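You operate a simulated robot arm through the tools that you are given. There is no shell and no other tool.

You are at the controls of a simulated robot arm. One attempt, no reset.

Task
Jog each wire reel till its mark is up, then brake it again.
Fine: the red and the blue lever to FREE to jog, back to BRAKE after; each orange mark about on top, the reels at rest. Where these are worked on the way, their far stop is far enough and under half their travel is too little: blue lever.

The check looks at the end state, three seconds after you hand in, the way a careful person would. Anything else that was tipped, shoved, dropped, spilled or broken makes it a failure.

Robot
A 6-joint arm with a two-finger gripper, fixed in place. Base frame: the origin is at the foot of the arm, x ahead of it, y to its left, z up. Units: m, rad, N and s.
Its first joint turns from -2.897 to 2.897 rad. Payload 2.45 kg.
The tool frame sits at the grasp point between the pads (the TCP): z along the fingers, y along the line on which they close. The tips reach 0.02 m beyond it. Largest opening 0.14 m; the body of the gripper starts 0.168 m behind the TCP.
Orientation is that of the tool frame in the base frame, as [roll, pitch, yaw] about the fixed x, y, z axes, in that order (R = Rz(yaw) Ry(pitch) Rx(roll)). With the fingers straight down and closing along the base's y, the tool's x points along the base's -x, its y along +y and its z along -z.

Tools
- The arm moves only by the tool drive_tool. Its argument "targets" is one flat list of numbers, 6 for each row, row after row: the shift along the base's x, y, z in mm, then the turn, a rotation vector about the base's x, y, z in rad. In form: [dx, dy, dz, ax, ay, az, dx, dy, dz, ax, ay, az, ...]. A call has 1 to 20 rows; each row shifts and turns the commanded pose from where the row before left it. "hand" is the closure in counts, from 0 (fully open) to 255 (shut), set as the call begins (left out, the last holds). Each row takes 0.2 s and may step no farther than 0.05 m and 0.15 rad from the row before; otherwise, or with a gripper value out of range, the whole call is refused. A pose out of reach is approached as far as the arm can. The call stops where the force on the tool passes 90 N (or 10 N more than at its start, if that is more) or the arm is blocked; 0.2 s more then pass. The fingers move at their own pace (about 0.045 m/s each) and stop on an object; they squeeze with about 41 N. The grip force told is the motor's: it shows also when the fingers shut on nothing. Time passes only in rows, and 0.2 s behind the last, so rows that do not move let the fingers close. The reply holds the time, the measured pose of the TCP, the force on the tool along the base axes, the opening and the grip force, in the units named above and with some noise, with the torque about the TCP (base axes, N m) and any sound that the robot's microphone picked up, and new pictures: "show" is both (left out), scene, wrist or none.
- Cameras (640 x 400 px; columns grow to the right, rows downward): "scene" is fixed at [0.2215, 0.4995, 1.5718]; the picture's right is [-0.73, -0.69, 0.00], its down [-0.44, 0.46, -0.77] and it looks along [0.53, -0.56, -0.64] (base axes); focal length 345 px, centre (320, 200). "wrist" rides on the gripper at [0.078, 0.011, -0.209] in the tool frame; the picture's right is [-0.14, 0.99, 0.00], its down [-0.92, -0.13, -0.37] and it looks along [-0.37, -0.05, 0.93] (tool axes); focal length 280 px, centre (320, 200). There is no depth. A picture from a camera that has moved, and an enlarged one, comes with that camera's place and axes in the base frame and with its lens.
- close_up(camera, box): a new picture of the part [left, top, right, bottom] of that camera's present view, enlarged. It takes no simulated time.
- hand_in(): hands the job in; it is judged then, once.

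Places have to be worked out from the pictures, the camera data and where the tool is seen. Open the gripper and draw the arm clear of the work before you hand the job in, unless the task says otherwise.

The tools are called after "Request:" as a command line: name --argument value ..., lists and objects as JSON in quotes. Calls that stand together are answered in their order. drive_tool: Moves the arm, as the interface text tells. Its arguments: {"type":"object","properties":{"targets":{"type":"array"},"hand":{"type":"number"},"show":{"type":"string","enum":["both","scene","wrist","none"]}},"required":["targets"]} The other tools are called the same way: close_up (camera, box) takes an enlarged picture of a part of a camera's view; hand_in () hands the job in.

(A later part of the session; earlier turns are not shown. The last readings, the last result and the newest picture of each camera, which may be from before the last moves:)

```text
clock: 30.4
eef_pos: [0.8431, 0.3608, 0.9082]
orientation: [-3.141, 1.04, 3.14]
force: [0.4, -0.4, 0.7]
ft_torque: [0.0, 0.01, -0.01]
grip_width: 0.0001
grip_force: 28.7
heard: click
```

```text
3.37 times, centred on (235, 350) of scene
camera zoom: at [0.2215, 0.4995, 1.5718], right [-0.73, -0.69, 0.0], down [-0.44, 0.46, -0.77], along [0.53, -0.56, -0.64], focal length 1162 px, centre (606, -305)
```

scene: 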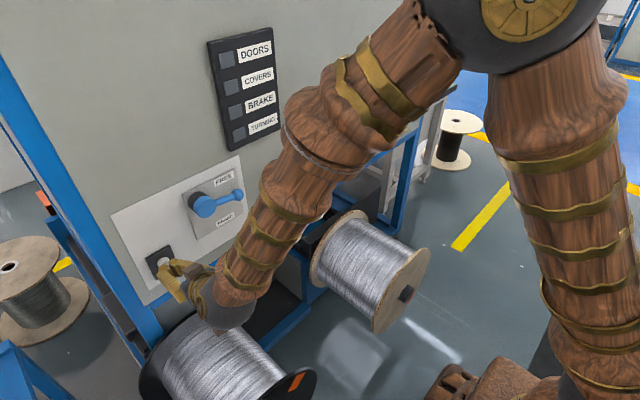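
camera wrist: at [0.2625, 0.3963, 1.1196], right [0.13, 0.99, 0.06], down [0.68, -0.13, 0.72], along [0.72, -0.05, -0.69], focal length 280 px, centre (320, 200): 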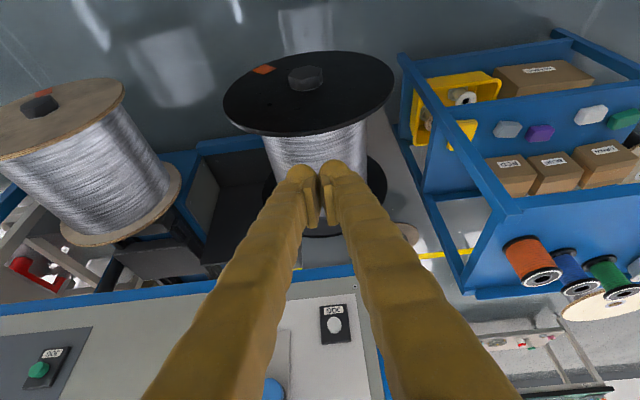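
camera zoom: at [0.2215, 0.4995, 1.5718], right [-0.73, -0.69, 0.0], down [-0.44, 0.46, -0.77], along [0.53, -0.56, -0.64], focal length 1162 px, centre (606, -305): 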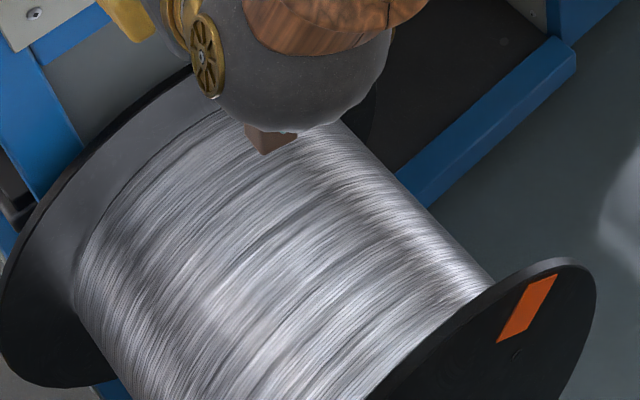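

The orange mark is now visible at the scene's lower edge, about 47° short of top. That gives roughly 28°/s, so I add a short press of 5 hold rows and then look.

Request:
drive_tool --targets '[17, 0, 1, 0, 0, 0, 0, 0, 0, 0, 0, 0, 0, 0, 0, 0, 0, 0, 0, 0, 0, 0, 0, 0, 0, 0, 0, 0, 0, 0, 0, 0, 0, 0, 0, 0, -17, 0, 0, 0, 0, 0]' --hand 255 --show "scene"

Request:
drive_tool --targets '[-32, 0, 27, 0, 0, 0, -32, 0, 27, 0, 0, 0, -40, 2.6, 0, 0, 0.067, 0, -40, 2.6, 0, 0, 0.067, 0, -40, 2.6, 0, 0, 0.067, 0, -40, 2.6, 0, 0, 0.067, 0, -40, 2.6, 0, 0, 0.067, 0, -40, 2.6, 0, 0, 0.067, 0, -40, 2.6, 0, 0, 0.067, 0, -40, 2.6, 0, 0, 0.067, 0, -40, 2.6, 0, 0, 0.067, 0, 0, 0, 0, 0, 0, 0]' --hand 255

Request:
close_up --camera "wrist" --box '[210, 40, 410, 165]'

```text
clock: 32.0
eef_pos: [0.8442, 0.361, 0.9081]
orientation: [-3.14, 1.04, 3.142]
force: [-0.2, 0.3, 0.4]
ft_torque: [0.03, -0.01, 0.02]
grip_width: 0.0
grip_force: 29.3
heard: click
```

scene: 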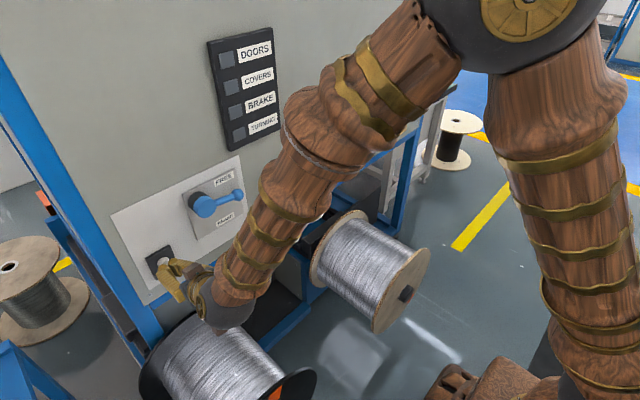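

```text
clock: 34.6
eef_pos: [0.4233, 0.3808, 0.9602]
orientation: [-3.14, 0.437, 3.141]
force: [-0.4, -0.1, 0.6]
ft_torque: [0.02, -0.01, 0.03]
grip_width: 0.0
grip_force: 29.1
camera wrist: at [0.2631, 0.3924, 1.1189], right [0.13, 0.99, 0.06], down [0.68, -0.13, 0.72], along [0.72, -0.05, -0.69], focal length 280 px, centre (320, 200)
```

scene: 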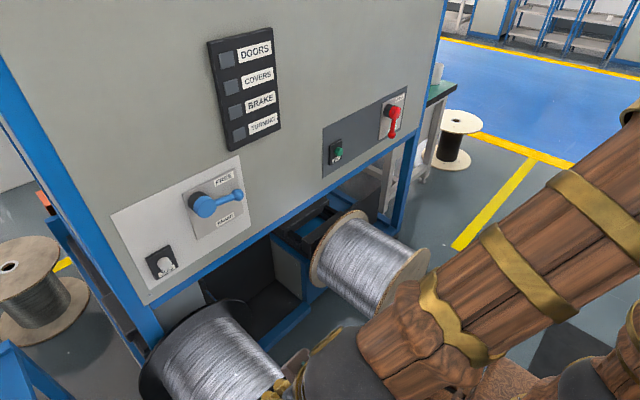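
wrist: 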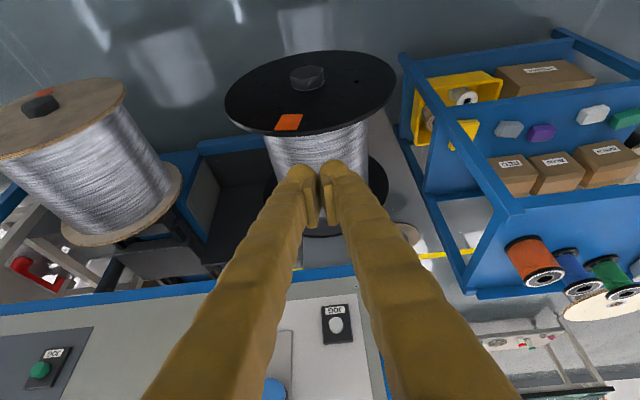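

```text
3.20 times, centred on (310, 102) of wrist
camera zoom: at [0.2631, 0.3924, 1.1189], right [0.13, 0.99, 0.06], down [0.68, -0.13, 0.72], along [0.72, -0.05, -0.69], focal length 897 px, centre (352, 512)
```

zoom: 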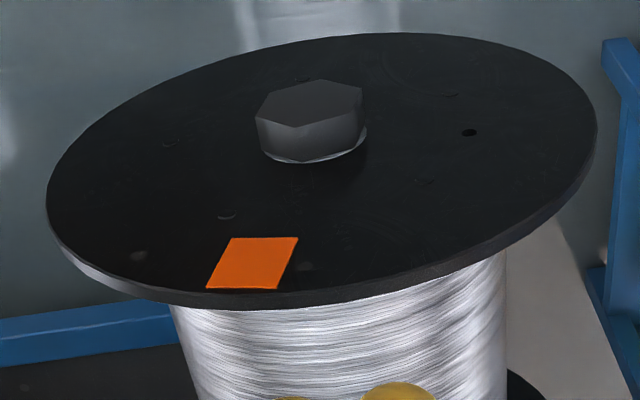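

The mark is now about 14° short of top on the −y side. The rate is about 27.5°/s with roughly 0.16 s extra per press, so a press of 2 hold rows should bring it on top.

Request:
drive_tool --targets '[40, -2.6, 0, 0, -0.067, 0, 40, -2.6, 0, 0, -0.067, 0, 40, -2.6, 0, 0, -0.067, 0, 40, -2.6, 0, 0, -0.067, 0, 40, -2.6, 0, 0, -0.067, 0, 40, -2.6, 0, 0, -0.067, 0, 40, -2.6, 0, 0, -0.067, 0, 40, -2.6, 0, 0, -0.067, 0, 40, -2.6, 0, 0, -0.067, 0, 32, 2, -27, 0, 0, 0, 29, 0, -25, 0, 0, 0, 0, 0, 0, 0, 0, 0]' --hand 255 --show "none"

```text
clock: 37.2
eef_pos: [0.841, 0.3611, 0.9101]
orientation: [3.141, 1.043, 3.14]
force: [-1.0, 0.0, -0.5]
ft_torque: [0.0, 0.0, -0.02]
grip_width: 0.0
grip_force: 29.2
```

I'm back in front of the button, 3 mm short of the usual spot. I step up and give the 2-row press.

Request:
drive_tool --targets '[3, 0, -1, 0, 0, 0, 17, 0, 0, 0, 0, 0, 0, 0, 0, 0, 0, 0, 0, 0, 0, 0, 0, 0, -17, 0, 0, 0, 0, 0]' --hand 255 --show "scene"

Request:
drive_tool --targets '[-32, 0, 27, 0, 0, 0, -32, 0, 27, 0, 0, 0, -40, 2.6, 0, 0, 0.067, 0, -40, 2.6, 0, 0, 0.067, 0, -40, 2.6, 0, 0, 0.067, 0, -40, 2.6, 0, 0, 0.067, 0, -40, 2.6, 0, 0, 0.067, 0, -40, 2.6, 0, 0, 0.067, 0, -40, 2.6, 0, 0, 0.067, 0, -40, 2.6, 0, 0, 0.067, 0, -40, 2.6, 0, 0, 0.067, 0, 0, 0, 0, 0, 0, 0]' --hand 255

Request:
close_up --camera "wrist" --box '[210, 40, 410, 165]'

```text
clock: 38.4
eef_pos: [0.846, 0.3609, 0.9081]
orientation: [3.141, 1.039, 3.14]
force: [0.4, -0.7, 0.0]
ft_torque: [-0.02, -0.01, -0.01]
grip_width: 0.0
grip_force: 29.2
heard: click
```

scene: 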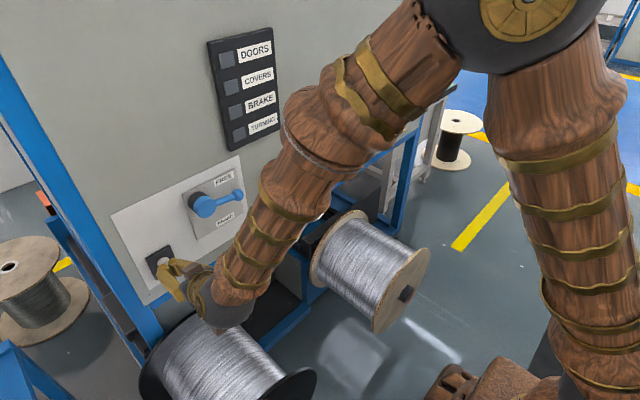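

```text
clock: 41.0
eef_pos: [0.4201, 0.3869, 0.9622]
orientation: [-3.14, 0.435, 3.139]
force: [-0.2, 0.2, 0.8]
ft_torque: [0.01, 0.01, -0.01]
grip_width: 0.0001
grip_force: 29.7
camera wrist: at [0.2613, 0.399, 1.1199], right [0.13, 0.99, 0.06], down [0.68, -0.13, 0.72], along [0.72, -0.05, -0.69], focal length 280 px, centre (320, 200)
```

scene: 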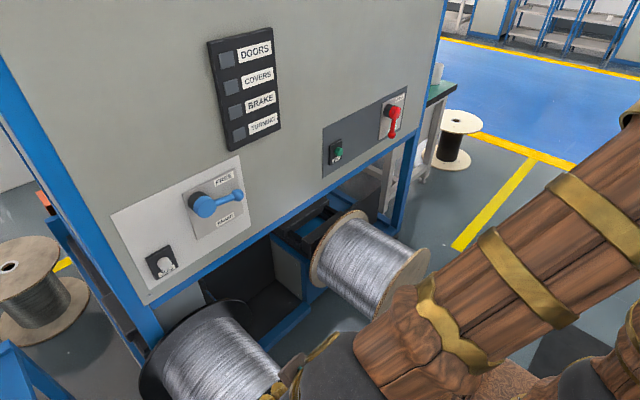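
wrist: 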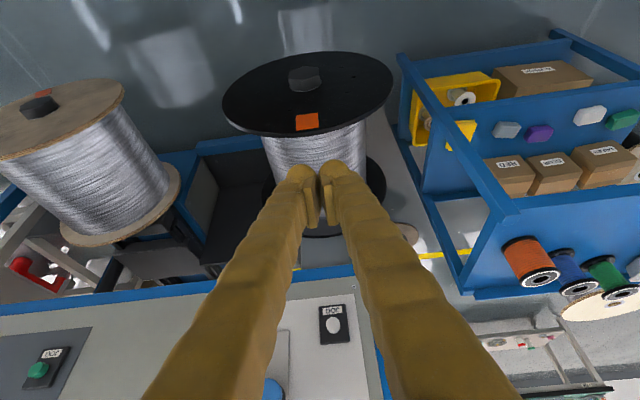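

```text
3.20 times, centred on (310, 102) of wrist
camera zoom: at [0.2613, 0.399, 1.1199], right [0.13, 0.99, 0.06], down [0.68, -0.13, 0.72], along [0.72, -0.05, -0.69], focal length 897 px, centre (352, 512)
```

zoom: 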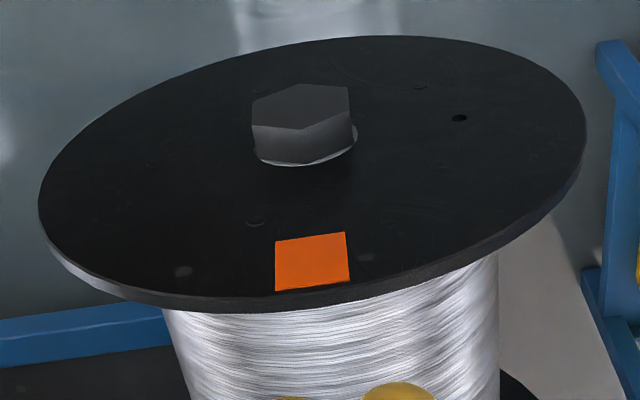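

The mark now sits on top of the black reel, within about 3°. I return to the rolled straddle pose in front of the blue knob, with the hand opened, to bring that lever back to BRAKE.

Request:
drive_tool --targets '[37, -16, 15, 0, -0.079, 0, 37, -16, 15, 0, -0.079, 0, 37, -16, 15, 0, -0.079, 0, 37, -16, 15, 0, -0.079, 0, 37, -16, 15, 0, -0.079, 0, 37, -16, 15, 0, -0.079, 0, 37, -16, 15, 0, -0.079, 0, 37, -16, 15, 0, -0.079, 0, 6, -20, -1, -0.1148, 0, 0.063, 6, -20, -1, -0.1148, 0, 0.063, 6, -20, -1, -0.1148, 0, 0.063, 6, -20, -1, -0.1148, 0, 0.063, 6, -20, -1, -0.1148, 0, 0.063, 6, -20, -1, -0.1148, 0, 0.063, 0, 0, 0, 0, 0, 0]' --hand 118

```text
clock: 44.2
eef_pos: [0.7541, 0.1361, 1.0775]
orientation: [-2.229, 0.669, -2.017]
force: [0.1, 0.1, 1.0]
ft_torque: [0.0, -0.02, -0.01]
grip_width: 0.0751
grip_force: 0.1
camera wrist: at [0.5394, 0.0892, 1.1238], right [-0.29, 0.8, -0.53], down [0.03, 0.56, 0.83], along [0.96, 0.22, -0.19], focal length 280 px, centre (320, 200)
```

scene: 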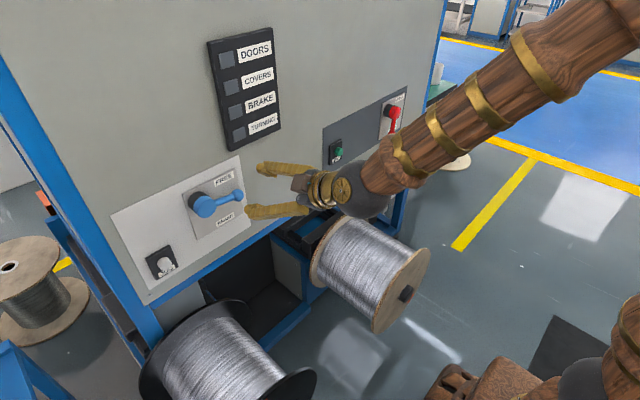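
wrist: 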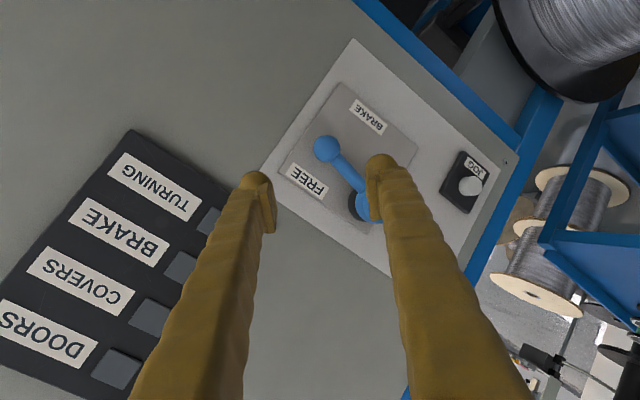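

I read the knob at about (0.858, 0.137, 1.004), which puts the FREE stop at about 79° from BRAKE. I slide in so the knob is between the fingers.

Request:
drive_tool --targets '[0, 0, -20, 0, 0, 0, 24.5, 0.3, -13.4, 0, 0, 0, 24.5, 0.3, -13.4, 0, 0, 0, 24.5, 0.3, -13.4, 0, 0, 0, 24.5, 0.3, -13.4, 0, 0, 0, 0, 0, 0, 0, 0, 0]' --hand 118 --show "wrist"

```text
clock: 45.6
eef_pos: [0.85, 0.1391, 1.0047]
orientation: [-2.229, 0.669, -2.018]
force: [-0.8, -0.1, 0.2]
ft_torque: [0.0, -0.02, 0.03]
grip_width: 0.0754
grip_force: 0.1
camera wrist: at [0.6365, 0.0919, 1.0498], right [-0.29, 0.8, -0.53], down [0.03, 0.56, 0.83], along [0.96, 0.22, -0.19], focal length 280 px, centre (320, 200)
```

wrist: 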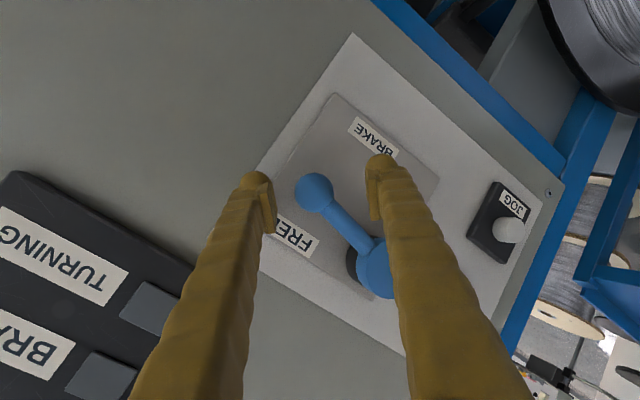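

The knob is between the fingers. I narrow the hand and push the lever back down the arc toward BRAKE, to about 20°.

Request:
drive_tool --targets '[0, 4.2, -4.7, 0, 0, 0, 0, 4.2, -4.7, 0, 0, 0, 0, 3.5, -10.9, 0, 0, 0, 0, 3.6, -10.9, 0, 0, 0, 0, 6.6, -10.3, 0, 0, 0, 0, 6.6, -10.4, 0, 0, 0, 0, 9, -8.3, 0, 0, 0, 0, 9.1, -8.3, 0, 0, 0, 0, 10.9, -5.6, 0, 0, 0, 0, 10.9, -5.7, 0, 0, 0]' --hand 146

```text
clock: 47.8
eef_pos: [0.8513, 0.2073, 0.9226]
orientation: [-2.23, 0.671, -2.017]
force: [-0.7, -0.8, 0.0]
ft_torque: [-0.01, 0.0, 0.0]
grip_width: 0.06
grip_force: 0.1
camera wrist: at [0.6391, 0.1603, 0.9694], right [-0.29, 0.8, -0.53], down [0.03, 0.56, 0.83], along [0.96, 0.22, -0.19], focal length 280 px, centre (320, 200)
```

scene: 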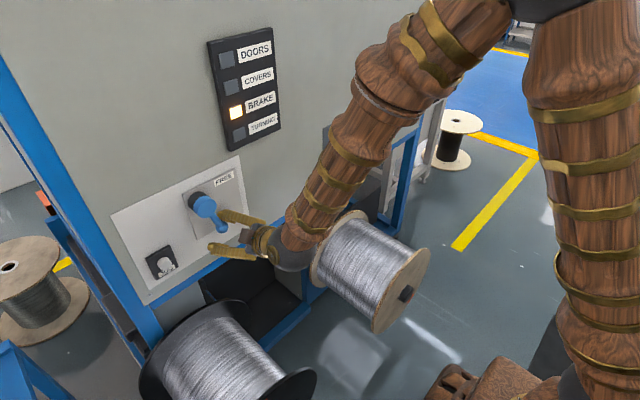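
wrist: 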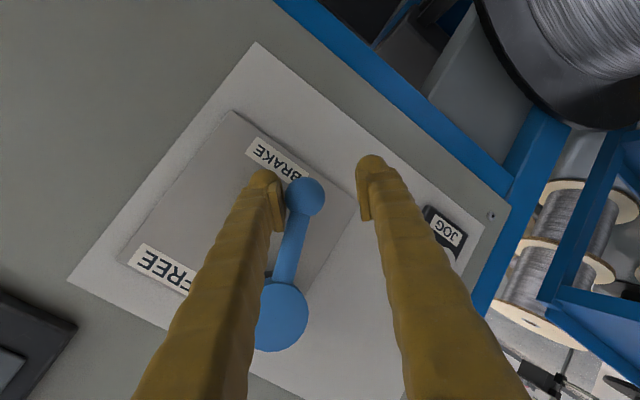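

The BRAKE lamp is lit again. I push the remaining part to the BRAKE stop.

Request:
drive_tool --targets '[0, 12, -2, 0, 0, 0, 0, 12, -1.5, 0, 0, 0, 0, 4, 0, 0, 0, 0, 0, 4, 0, 0, 0, 0, 0, 3, 0, 0, 0, 0]' --hand 146

```text
clock: 49.0
eef_pos: [0.8514, 0.2387, 0.9178]
orientation: [-2.234, 0.668, -2.026]
force: [-12.5, -68.7, -28.3]
ft_torque: [2.98, 0.34, -0.99]
grip_width: 0.0754
grip_force: 11.5
camera wrist: at [0.6377, 0.1927, 0.9646], right [-0.29, 0.8, -0.53], down [0.04, 0.56, 0.83], along [0.96, 0.22, -0.19], focal length 280 px, centre (320, 200)
```

scene: 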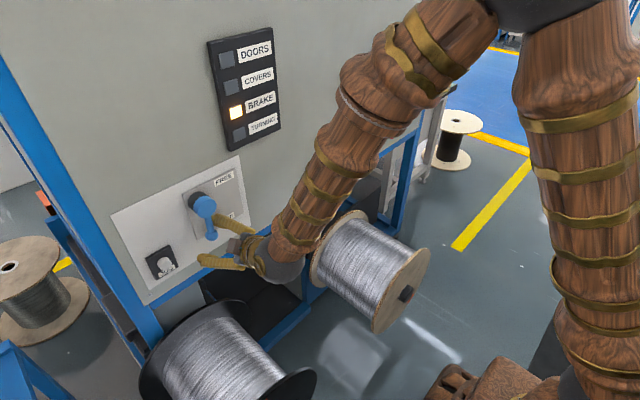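
wrist: 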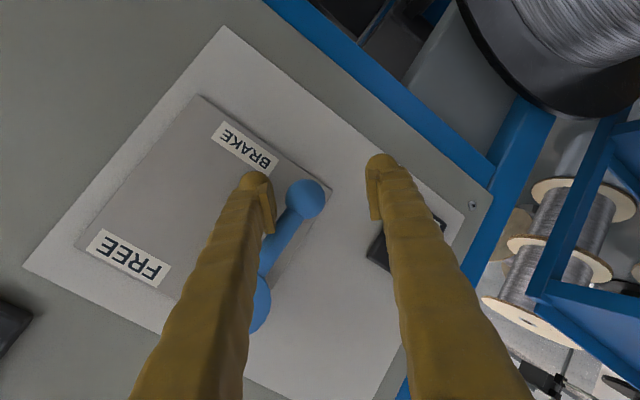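

The lever is hard against its BRAKE stop. I ease off and retreat along the tool axis.

Request:
drive_tool --targets '[0, -5, 4, 0, 0, 0, 0, -5, 4, 0, 0, 0, -20, 0, 11, 0, 0, 0, -22, 0, 12, 0, 0, 0, -22, 0, 12, 0, 0, 0, -22, 0, 12, 0, 0, 0, 0, 0, 0, 0, 0, 0]' --hand 118

Request:
close_up --camera "scene" --box '[150, 150, 270, 250]'

Request:
close_up --camera "scene" --box '[310, 80, 430, 180]'

```text
clock: 50.6
eef_pos: [0.7652, 0.2309, 0.9758]
orientation: [-2.229, 0.669, -2.018]
force: [-0.9, 0.4, -0.9]
ft_torque: [0.01, -0.01, -0.01]
grip_width: 0.0755
grip_force: 0.1
camera wrist: at [0.5523, 0.1842, 1.0215], right [-0.29, 0.8, -0.53], down [0.03, 0.56, 0.83], along [0.96, 0.22, -0.19], focal length 280 px, centre (320, 200)
```

scene: 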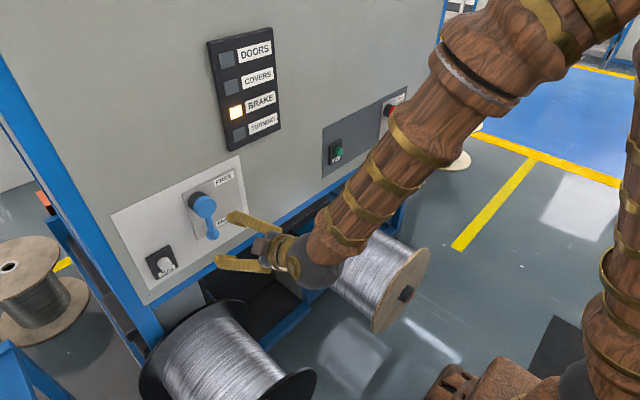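
wrist: 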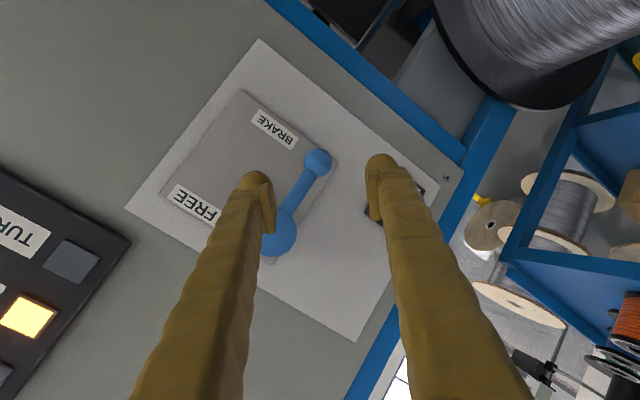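

```text
4.00 times, centred on (210, 200) of scene
camera zoom: at [0.2215, 0.4995, 1.5718], right [-0.73, -0.69, 0.0], down [-0.44, 0.46, -0.77], along [0.53, -0.56, -0.64], focal length 1379 px, centre (760, 200)
```

zoom: 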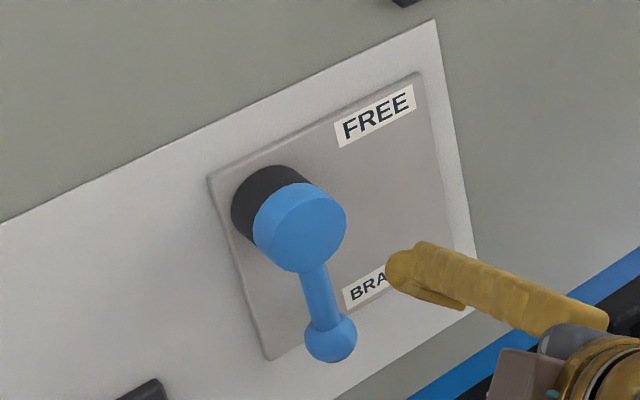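

```text
4.00 times, centred on (370, 130) of scene
camera zoom: at [0.2215, 0.4995, 1.5718], right [-0.73, -0.69, 0.0], down [-0.44, 0.46, -0.77], along [0.53, -0.56, -0.64], focal length 1379 px, centre (120, 480)
```

zoom: 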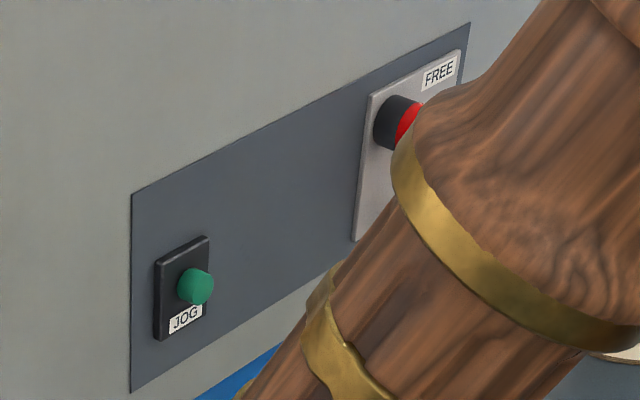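

Blue is back at BRAKE and its lamp is lit. Now I back off and sweep across to the red side, keeping this tool attitude and staying clear of the panel.

Request:
drive_tool --targets '[-40, -10, 25, 0, 0, 0, -20, -45, 0, 0, 0, 0, 0, -49, 0, 0, 0, 0, 0, -49, 0, 0, 0, 0, 0, -49, 0, 0, 0, 0, 0, -49, 0, 0, 0, 0, 0, -49, 0, 0, 0, 0, 0, -49, 0, 0, 0, 0, 0, -49, 0, 0, 0, 0, 0, -49, 0, 0, 0, 0, 0, -49, 0, 0, 0, 0, 0, -49, 0, 0, 0, 0, 0, -49, 0, 0, 0, 0, 0, -49, 0, 0, 0, 0, 0, -49, 0, 0, 0, 0, 0, 0, 0, 0, 0, 0]' --hand 118

```text
clock: 54.0
eef_pos: [0.692, -0.1109, 1.0919]
orientation: [-2.224, 0.566, -2.184]
force: [-0.4, -0.3, -0.7]
ft_torque: [0.02, 0.0, 0.0]
grip_width: 0.0752
grip_force: 0.1
out of reach, approached as far as the arm can: row 4, 5, 6, 7, 8, 9, 10, 11, 12, 13, 14, 15
camera wrist: at [0.4781, -0.1173, 1.151], right [-0.18, 0.79, -0.59], down [0.17, 0.62, 0.77], along [0.97, 0.04, -0.25], focal length 280 px, centre (320, 200)
```

scene: 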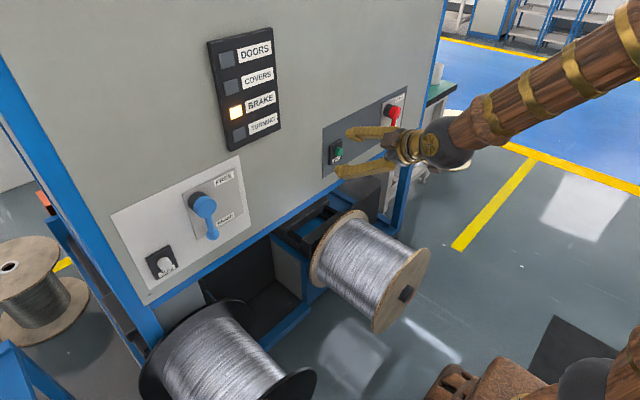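
wrist: 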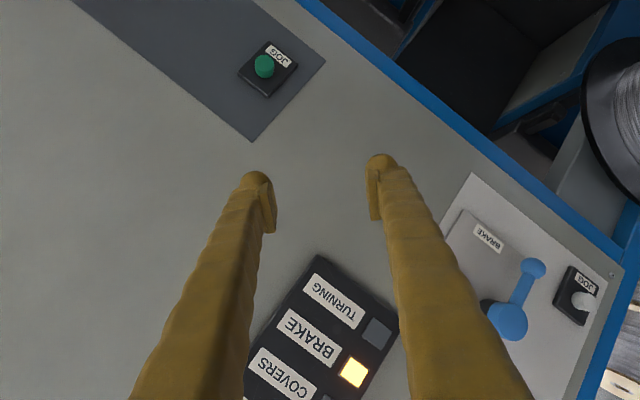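

The straight path ran too close to the base for the wrist, so it stopped near y=−0.11 with a slight yaw. I continue toward −y from here with a bit more x.

Request:
drive_tool --targets '[8, -40, -4, 0, 0, 0, 6, -46, -4, 0, 0, 0, 4, -48, -4, 0, 0, 0, 2, -48, -4, 0, 0, 0, 0, -48, -4, 0, 0, 0, 0, -48, -4, 0, 0, 0, 0, -48, -4, 0, 0, 0, 0, -48, -4, 0, 0, 0, 0, -48, -4, 0, 0, 0, 0, 0, 0, 0, 0, 0]' --hand 118

```text
clock: 56.2
eef_pos: [0.7664, -0.2811, 1.1468]
orientation: [-2.238, 0.485, -2.307]
force: [0.6, 0.1, 0.0]
ft_torque: [-0.02, 0.0, 0.01]
grip_width: 0.0751
grip_force: 0.1
out of reach, approached as far as the arm can: row 1, 2, 3, 4, 5, 6, 7, 8, 9
camera wrist: at [0.5564, -0.2583, 1.2173], right [-0.13, 0.77, -0.62], down [0.29, 0.63, 0.72], along [0.95, -0.09, -0.3], focal length 280 px, centre (320, 200)
```

scene: 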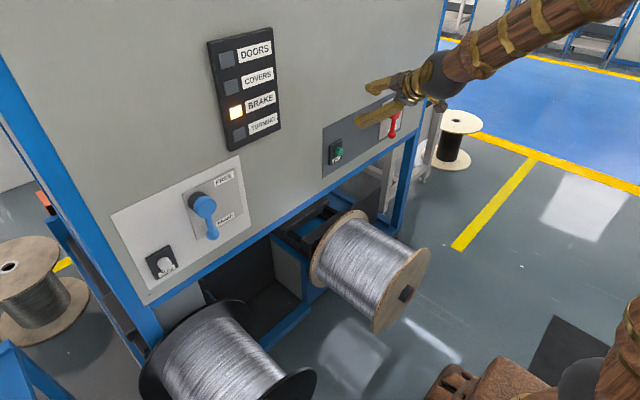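
wrist: 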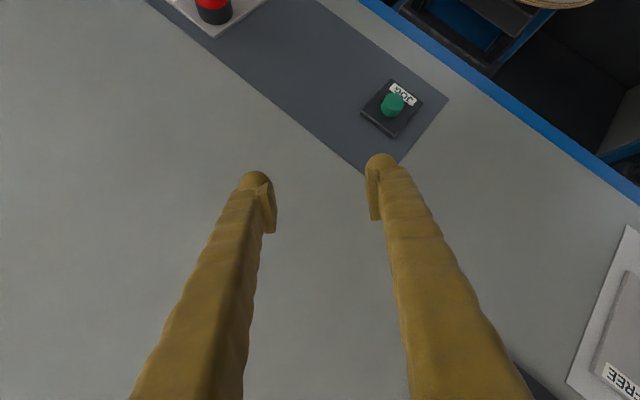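

The arm keeps hitting a limit with this roll on the −y side, so I undo the 45° roll here and see whether it moves freely again.

Request:
drive_tool --targets '[0, 0, 0, 0.1016, -0.041, -0.0716, 0, 0, 0, 0.1016, -0.041, -0.0716, 0, 0, 0, 0.1016, -0.041, -0.0716, 0, 0, 0, 0.1016, -0.041, -0.0716, 0, 0, 0, 0.1016, -0.041, -0.0716, 0, 0, 0, 0.1016, -0.041, -0.0716, 0, 0, 0, 0, 0, 0]' --hand 118

```text
clock: 57.8
eef_pos: [0.7733, -0.285, 1.1481]
orientation: [-2.846, 0.965, 3.103]
force: [-0.3, 1.2, -0.1]
ft_torque: [0.01, -0.01, -0.02]
grip_width: 0.0752
grip_force: 0.1
out of reach, approached as far as the arm can: row 1
camera wrist: at [0.5704, -0.2049, 1.1948], right [0.35, 0.93, -0.05], down [0.2, -0.02, 0.98], along [0.91, -0.36, -0.2], focal length 280 px, centre (320, 200)
```

scene: 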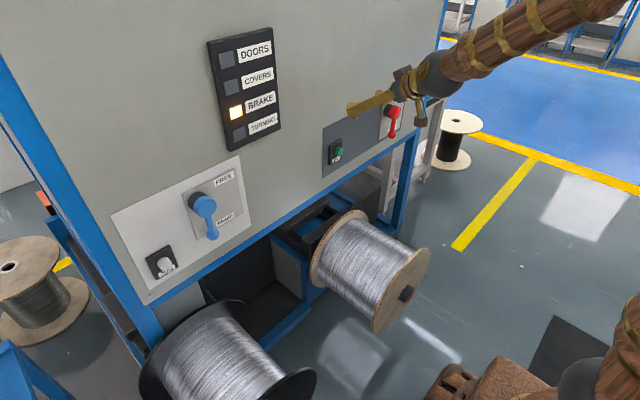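
wrist: 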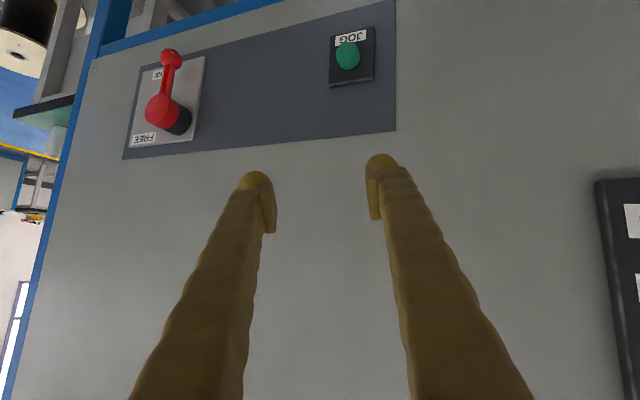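

The arm is free again once unrolled, so that roll was the limit on this side. I place the red knob at about (0.858, −0.594, 0.886) and its hub at about (0.862, −0.598, 0.978). For red I'll push with closed fingers as a peg and no roll, so I move in front of it and straighten the yaw.

Request:
drive_tool --targets '[0, -32, -20, 0, 0, 0.048, 0, -32, -20, 0, 0, 0.048, 0, -32, -20, 0, 0, 0.048, 0, -32, -20, 0, 0, 0.048, 0, -32, -20, 0, 0, 0.048, 0, -32, -20, 0, 0, 0.048, 0, -32, -20, 0, 0, 0.048, 0, -32, -20, 0, 0, 0.048, 0, 0, 0, 0, 0, 0]' --hand 255

```text
clock: 59.8
eef_pos: [0.7734, -0.5404, 0.985]
orientation: [-2.841, 0.967, -2.793]
force: [0.2, -0.3, -0.3]
ft_torque: [0.01, 0.01, -0.02]
grip_width: 0.0001
grip_force: 29.9
out of reach, approached as far as the arm can: row 1, 2
camera wrist: at [0.5556, -0.5424, 1.0324], right [-0.02, 1.0, -0.05], down [0.19, 0.06, 0.98], along [0.98, 0.01, -0.2], focal length 280 px, centre (320, 200)
```

scene: 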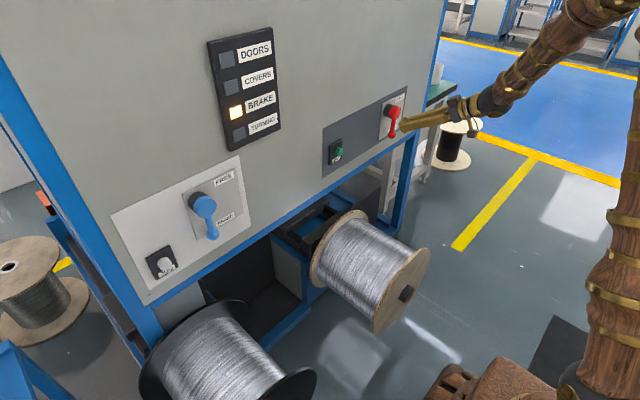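
wrist: 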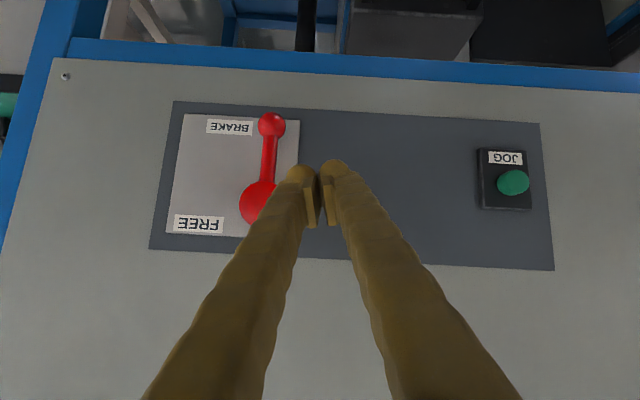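

The red lever hangs straight down with its knob at about (0.858, −0.600, 0.885), and the layout matches blue's. I bring the closed fingers in on the +y side of the knob.

Request:
drive_tool --targets '[0, -6, -25, 0, 0, 0, 0, -6, -24, 0, 0, 0, 27, -0.3, -17, 0, 0, 0, 27, -0.3, -17, 0, 0, 0, 26, -0.3, -16.5, 0, 0, 0, 0, 0, 0, 0, 0, 0]' --hand 255

```text
clock: 61.2
eef_pos: [0.8536, -0.5514, 0.8871]
orientation: [-2.843, 0.967, -2.794]
force: [0.0, 0.1, 0.4]
ft_torque: [0.03, -0.02, 0.01]
grip_width: 0.0
grip_force: 29.0
camera wrist: at [0.6366, -0.5532, 0.9356], right [-0.02, 1.0, -0.05], down [0.19, 0.06, 0.98], along [0.98, 0.01, -0.2], focal length 280 px, centre (320, 200)
```

scene: 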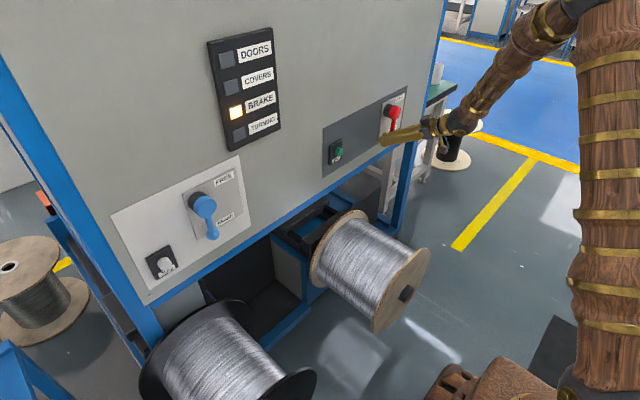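
wrist: 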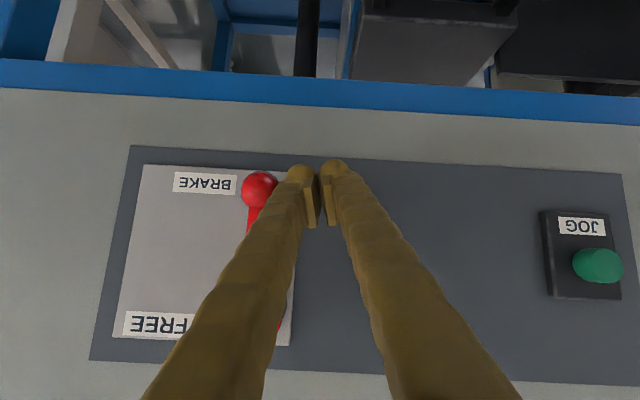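

The knob is right beside the fingers, at (−0.601, 0.885) in y and z. I push it along the arc to about 45°.

Request:
drive_tool --targets '[0, -19, -2.6, 0, 0, 0, 0, -11.6, -2.7, 0, 0, 0, 0, -11.6, -2.7, 0, 0, 0, 0, -12.1, 0.1, 0, 0, 0, 0, -12.1, 0.1, 0, 0, 0, 0, -11.7, 3.1, 0, 0, 0, 0, -11.7, 3.1, 0, 0, 0]' --hand 255

```text
clock: 62.8
eef_pos: [0.8528, -0.6429, 0.8863]
orientation: [-2.843, 0.968, -2.795]
force: [-0.3, 1.1, 0.1]
ft_torque: [0.03, 0.01, 0.0]
grip_width: 0.0
grip_force: 29.2
camera wrist: at [0.6357, -0.6454, 0.9341], right [-0.02, 1.0, -0.05], down [0.19, 0.06, 0.98], along [0.98, 0.01, -0.2], focal length 280 px, centre (320, 200)
```

scene: 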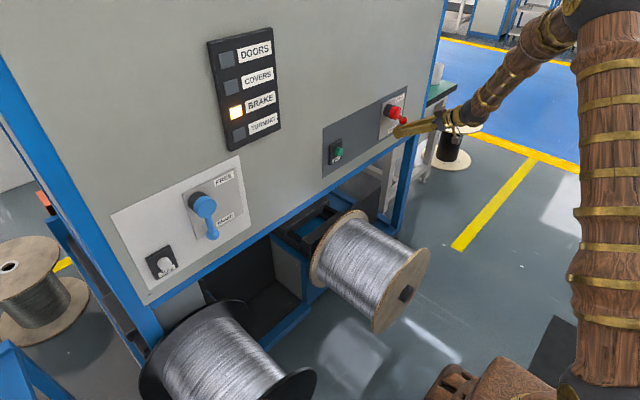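
wrist: 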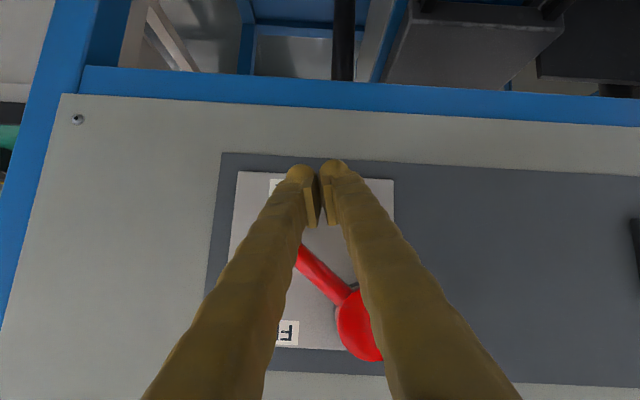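

The red lever follows to about 45°. I continue to about 75°.

Request:
drive_tool --targets '[0, -10.7, 5.9, 0, 0, 0, 0, -10.8, 5.9, 0, 0, 0, 0, -9, 8.3, 0, 0, 0, 0, -9.1, 8.4, 0, 0, 0]' --hand 255

Request:
close_up --camera "scene" --box '[340, 70, 460, 160]'

```text
clock: 63.8
eef_pos: [0.8539, -0.6836, 0.9141]
orientation: [-2.843, 0.966, -2.795]
force: [0.1, 0.0, 0.0]
ft_torque: [-0.02, -0.01, 0.05]
grip_width: 0.0
grip_force: 29.6
camera wrist: at [0.6361, -0.686, 0.9616], right [-0.02, 1.0, -0.05], down [0.19, 0.06, 0.98], along [0.98, 0.01, -0.2], focal length 280 px, centre (320, 200)
```

scene: 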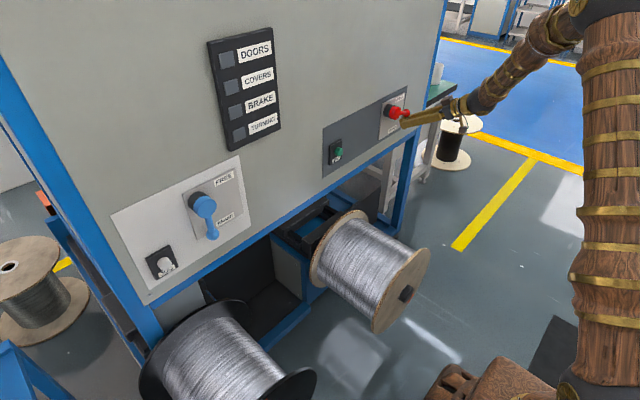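
wrist: 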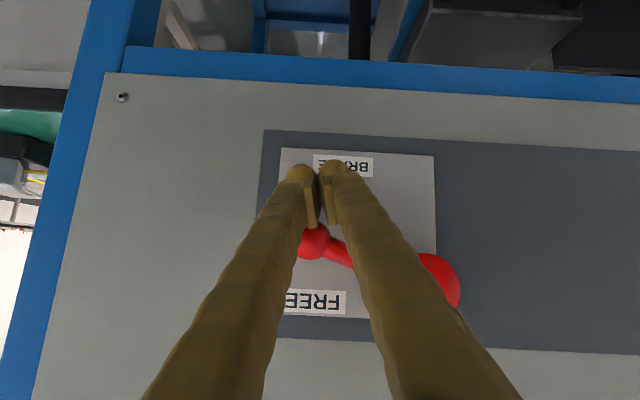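

```text
4.44 times, centred on (400, 115) of scene
camera zoom: at [0.2215, 0.4995, 1.5718], right [-0.73, -0.69, 0.0], down [-0.44, 0.46, -0.77], along [0.53, -0.56, -0.64], focal length 1533 px, centre (-36, 578)
```

zoom: 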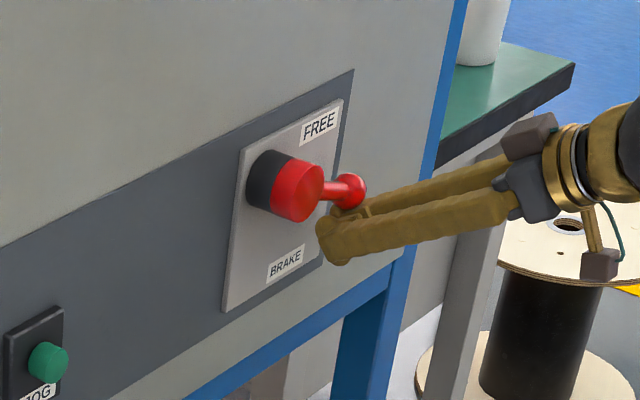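

The BRAKE lamp is out again, so it shows both brakes together. I press up gently to the FREE stop.

Request:
drive_tool --targets '[0, -3, 4, 0, 0, 0, 0, -2, 4, 0, 0, 0, 0, -1, 4, 0, 0, 0, 0, 0, 3, 0, 0, 0]' --hand 255 --show "scene"

Request:
close_up --camera "scene" --box '[340, 70, 460, 160]'

```text
clock: 64.8
eef_pos: [0.8527, -0.6891, 0.9292]
orientation: [-2.844, 0.967, -2.794]
force: [-0.6, -0.1, -1.0]
ft_torque: [0.0, -0.01, -0.02]
grip_width: 0.0002
grip_force: 29.4
```

scene: 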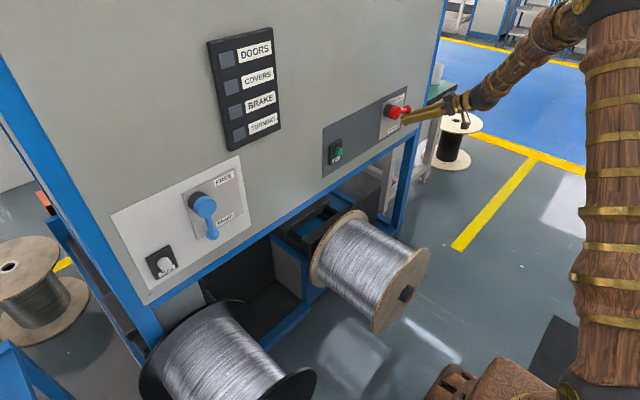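

```text
4.44 times, centred on (400, 115) of scene
camera zoom: at [0.2215, 0.4995, 1.5718], right [-0.73, -0.69, 0.0], down [-0.44, 0.46, -0.77], along [0.53, -0.56, -0.64], focal length 1533 px, centre (-36, 578)
```

zoom: 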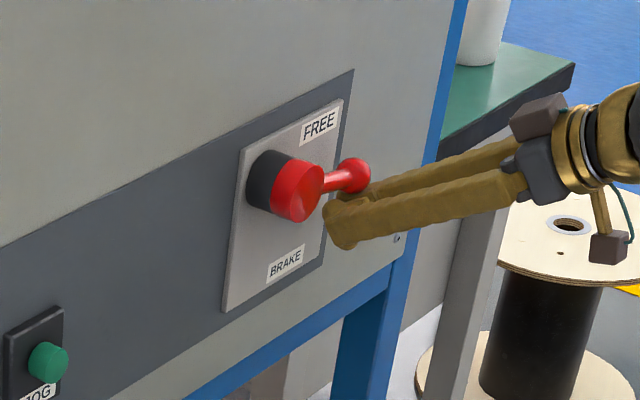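

Still no stop felt, so I continue up in 3 mm steps.

Request:
drive_tool --targets '[0, 0, 3, 0, 0, 0, 0, 0, 3, 0, 0, 0, 0, 0, 3, 0, 0, 0]' --hand 255

Request:
close_up --camera "scene" --box '[340, 70, 460, 160]'

```text
clock: 65.6
eef_pos: [0.8523, -0.6893, 0.9334]
orientation: [-2.849, 0.962, -2.799]
force: [-17.7, -7.4, -48.8]
ft_torque: [0.06, -0.18, -0.56]
grip_width: 0.0
grip_force: 29.7
camera wrist: at [0.6342, -0.6911, 0.9825], right [-0.02, 1.0, -0.05], down [0.2, 0.05, 0.98], along [0.98, 0.01, -0.2], focal length 280 px, centre (320, 200)
```

scene: 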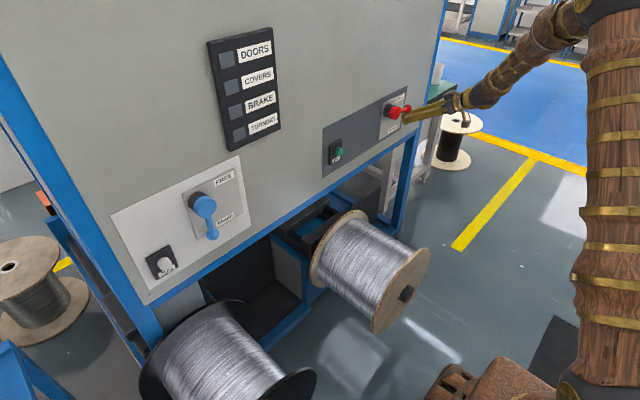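
wrist: 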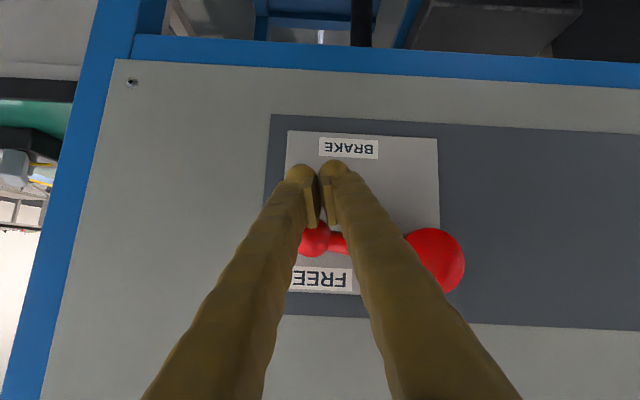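

```text
4.44 times, centred on (400, 115) of scene
camera zoom: at [0.2215, 0.4995, 1.5718], right [-0.73, -0.69, 0.0], down [-0.44, 0.46, -0.77], along [0.53, -0.56, -0.64], focal length 1533 px, centre (-36, 578)
```

zoom: 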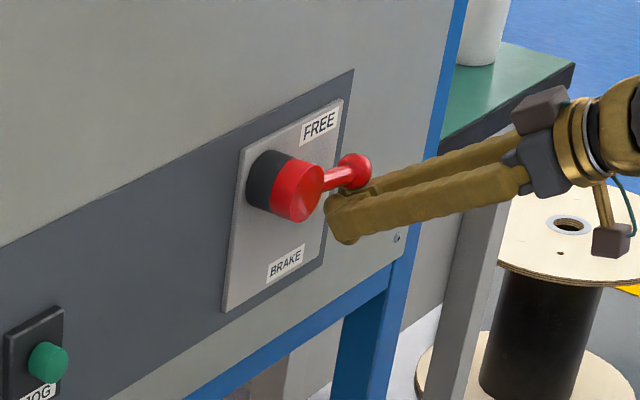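

The red lever is against its FREE stop, at about 52 N. I drop clear, retreat, and move across to the green JOG button at about (0.884, −0.303, 0.931).

Request:
drive_tool --targets '[0, 0, -10, 0, 0, 0, -25, 0, 16, 0, 0, 0, -25, 0, 16, 0, 0, 0, -25, 0, 16, 0, 0, 0, 0, 48, 0, 0.021, 0, -0.0136, 0, 48, 0, 0.021, 0, -0.0136, 0, 48, 0, 0.021, 0, -0.0136, 0, 48, 0, 0.021, 0, -0.0136, 0, 48, 0, 0.021, 0, -0.0136, 0, 48, 0, 0.021, 0, -0.0136, 0, 48, 0, 0.021, 0, -0.0136, 0, 49, -5, 0.021, 0, -0.0136, 0, 0, -20, 0, 0, 0, 0, 0, 0, 0, 0, 0]' --hand 255

```text
clock: 68.6
eef_pos: [0.7765, -0.3039, 0.9522]
orientation: [-3.14, 0.996, 3.132]
force: [-0.3, -0.5, -0.1]
ft_torque: [-0.02, 0.02, 0.02]
grip_width: 0.0
grip_force: 29.0
camera wrist: at [0.5594, -0.2899, 1.001], right [0.09, 0.99, 0.11], down [0.19, -0.13, 0.97], along [0.98, -0.06, -0.2], focal length 280 px, centre (320, 200)
```

scene: 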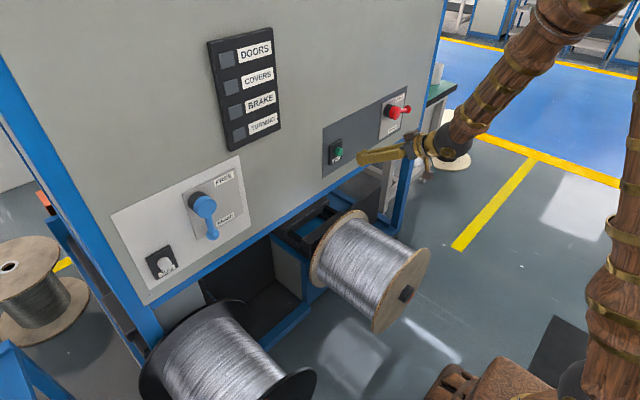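
wrist: 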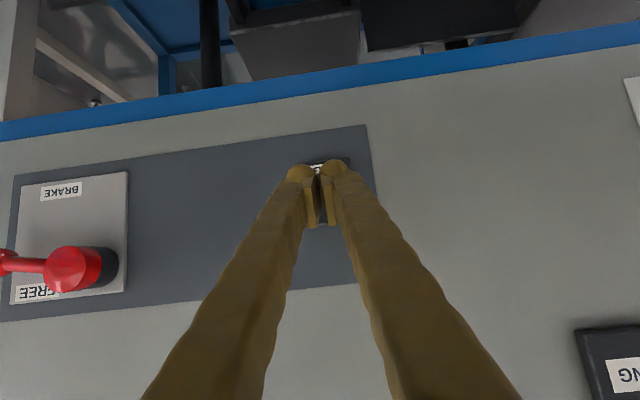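

The red lever stays at FREE and I'm lined up with the green button. I ease up to it and give a first short press of 3 hold rows to learn its direction and speed.

Request:
drive_tool --targets '[34, 0.5, -9, 0, 0, 0, 34, 0.5, -9, 0, 0, 0, 0, 0, 0, 0, 0, 0]' --hand 255

Request:
close_up --camera "scene" --box '[310, 120, 400, 190]'

Request:
close_up --camera "scene" --box '[370, 230, 450, 340]'

```text
clock: 69.4
eef_pos: [0.8471, -0.3027, 0.9332]
orientation: [-3.14, 0.995, 3.134]
force: [0.1, 0.0, -0.3]
ft_torque: [-0.01, -0.01, 0.03]
grip_width: 0.0
grip_force: 29.0
camera wrist: at [0.6293, -0.2888, 0.9823], right [0.09, 0.99, 0.11], down [0.19, -0.13, 0.97], along [0.98, -0.06, -0.2], focal length 280 px, centre (320, 200)
```

scene: 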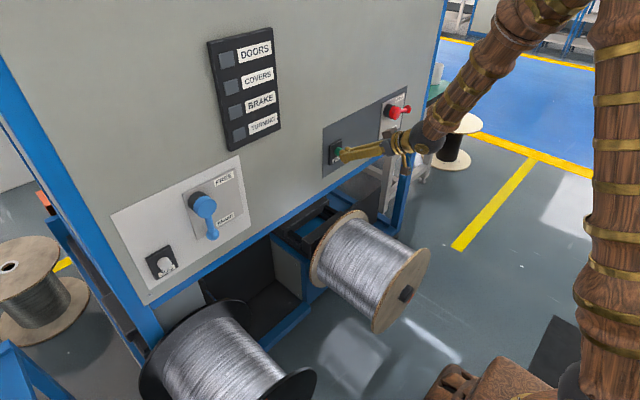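
wrist: 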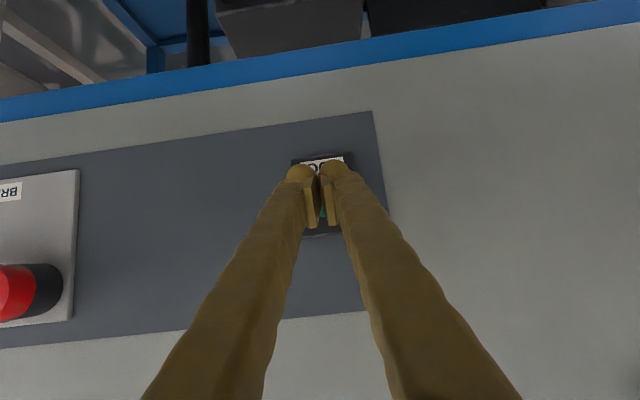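

```text
5.71 times, centred on (355, 155) of scene
camera zoom: at [0.2215, 0.4995, 1.5718], right [-0.73, -0.69, 0.0], down [-0.44, 0.46, -0.77], along [0.53, -0.56, -0.64], focal length 1970 px, centre (120, 457)
```

zoom: 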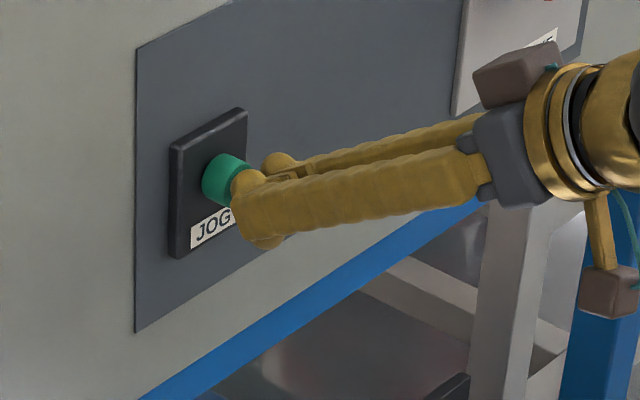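

```text
3.64 times, centred on (410, 285) of scene
camera zoom: at [0.2215, 0.4995, 1.5718], right [-0.73, -0.69, 0.0], down [-0.44, 0.46, -0.77], along [0.53, -0.56, -0.64], focal length 1254 px, centre (-7, -109)
```

zoom: 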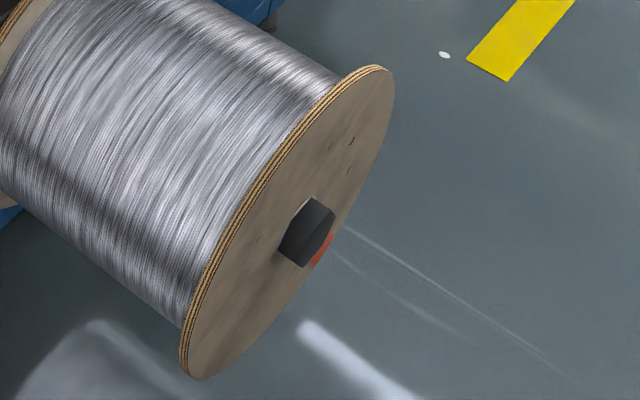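

The scene view of the wooden reel's face is clear, with the mark still low. I raise 5 mm for a more central press and jog for 3 hold rows.

Request:
drive_tool --targets '[-2, 0, 5, 0, 0, 0, 17, 0, 0, 0, 0, 0, 0, 0, 0, 0, 0, 0, 0, 0, 0, 0, 0, 0, 0, 0, 0, 0, 0, 0, -17, 0, 0, 0, 0, 0]' --hand 255 --show "scene"

Request:
close_up --camera "scene" --box '[370, 230, 450, 340]'

```text
clock: 70.8
eef_pos: [0.8443, -0.3012, 0.9375]
orientation: [-3.141, 0.997, 3.132]
force: [0.0, 0.0, 1.2]
ft_torque: [0.0, 0.01, -0.03]
grip_width: 0.0001
grip_force: 29.2
heard: click
```

scene: 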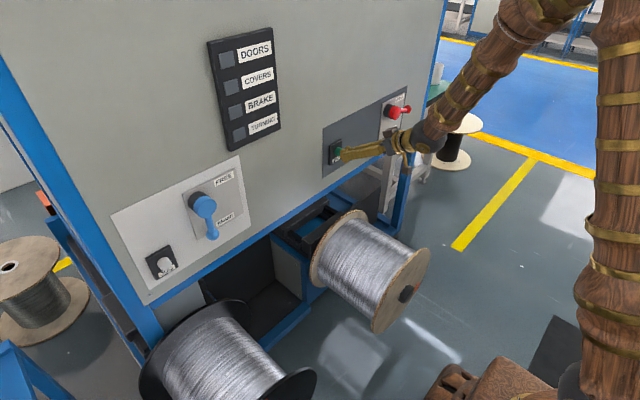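

```text
3.64 times, centred on (410, 285) of scene
camera zoom: at [0.2215, 0.4995, 1.5718], right [-0.73, -0.69, 0.0], down [-0.44, 0.46, -0.77], along [0.53, -0.56, -0.64], focal length 1254 px, centre (-7, -109)
```

zoom: 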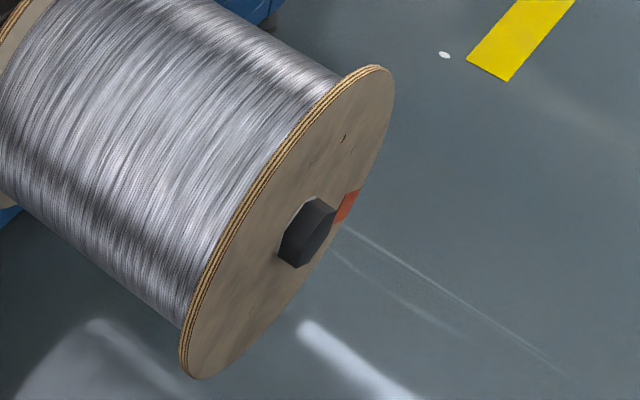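

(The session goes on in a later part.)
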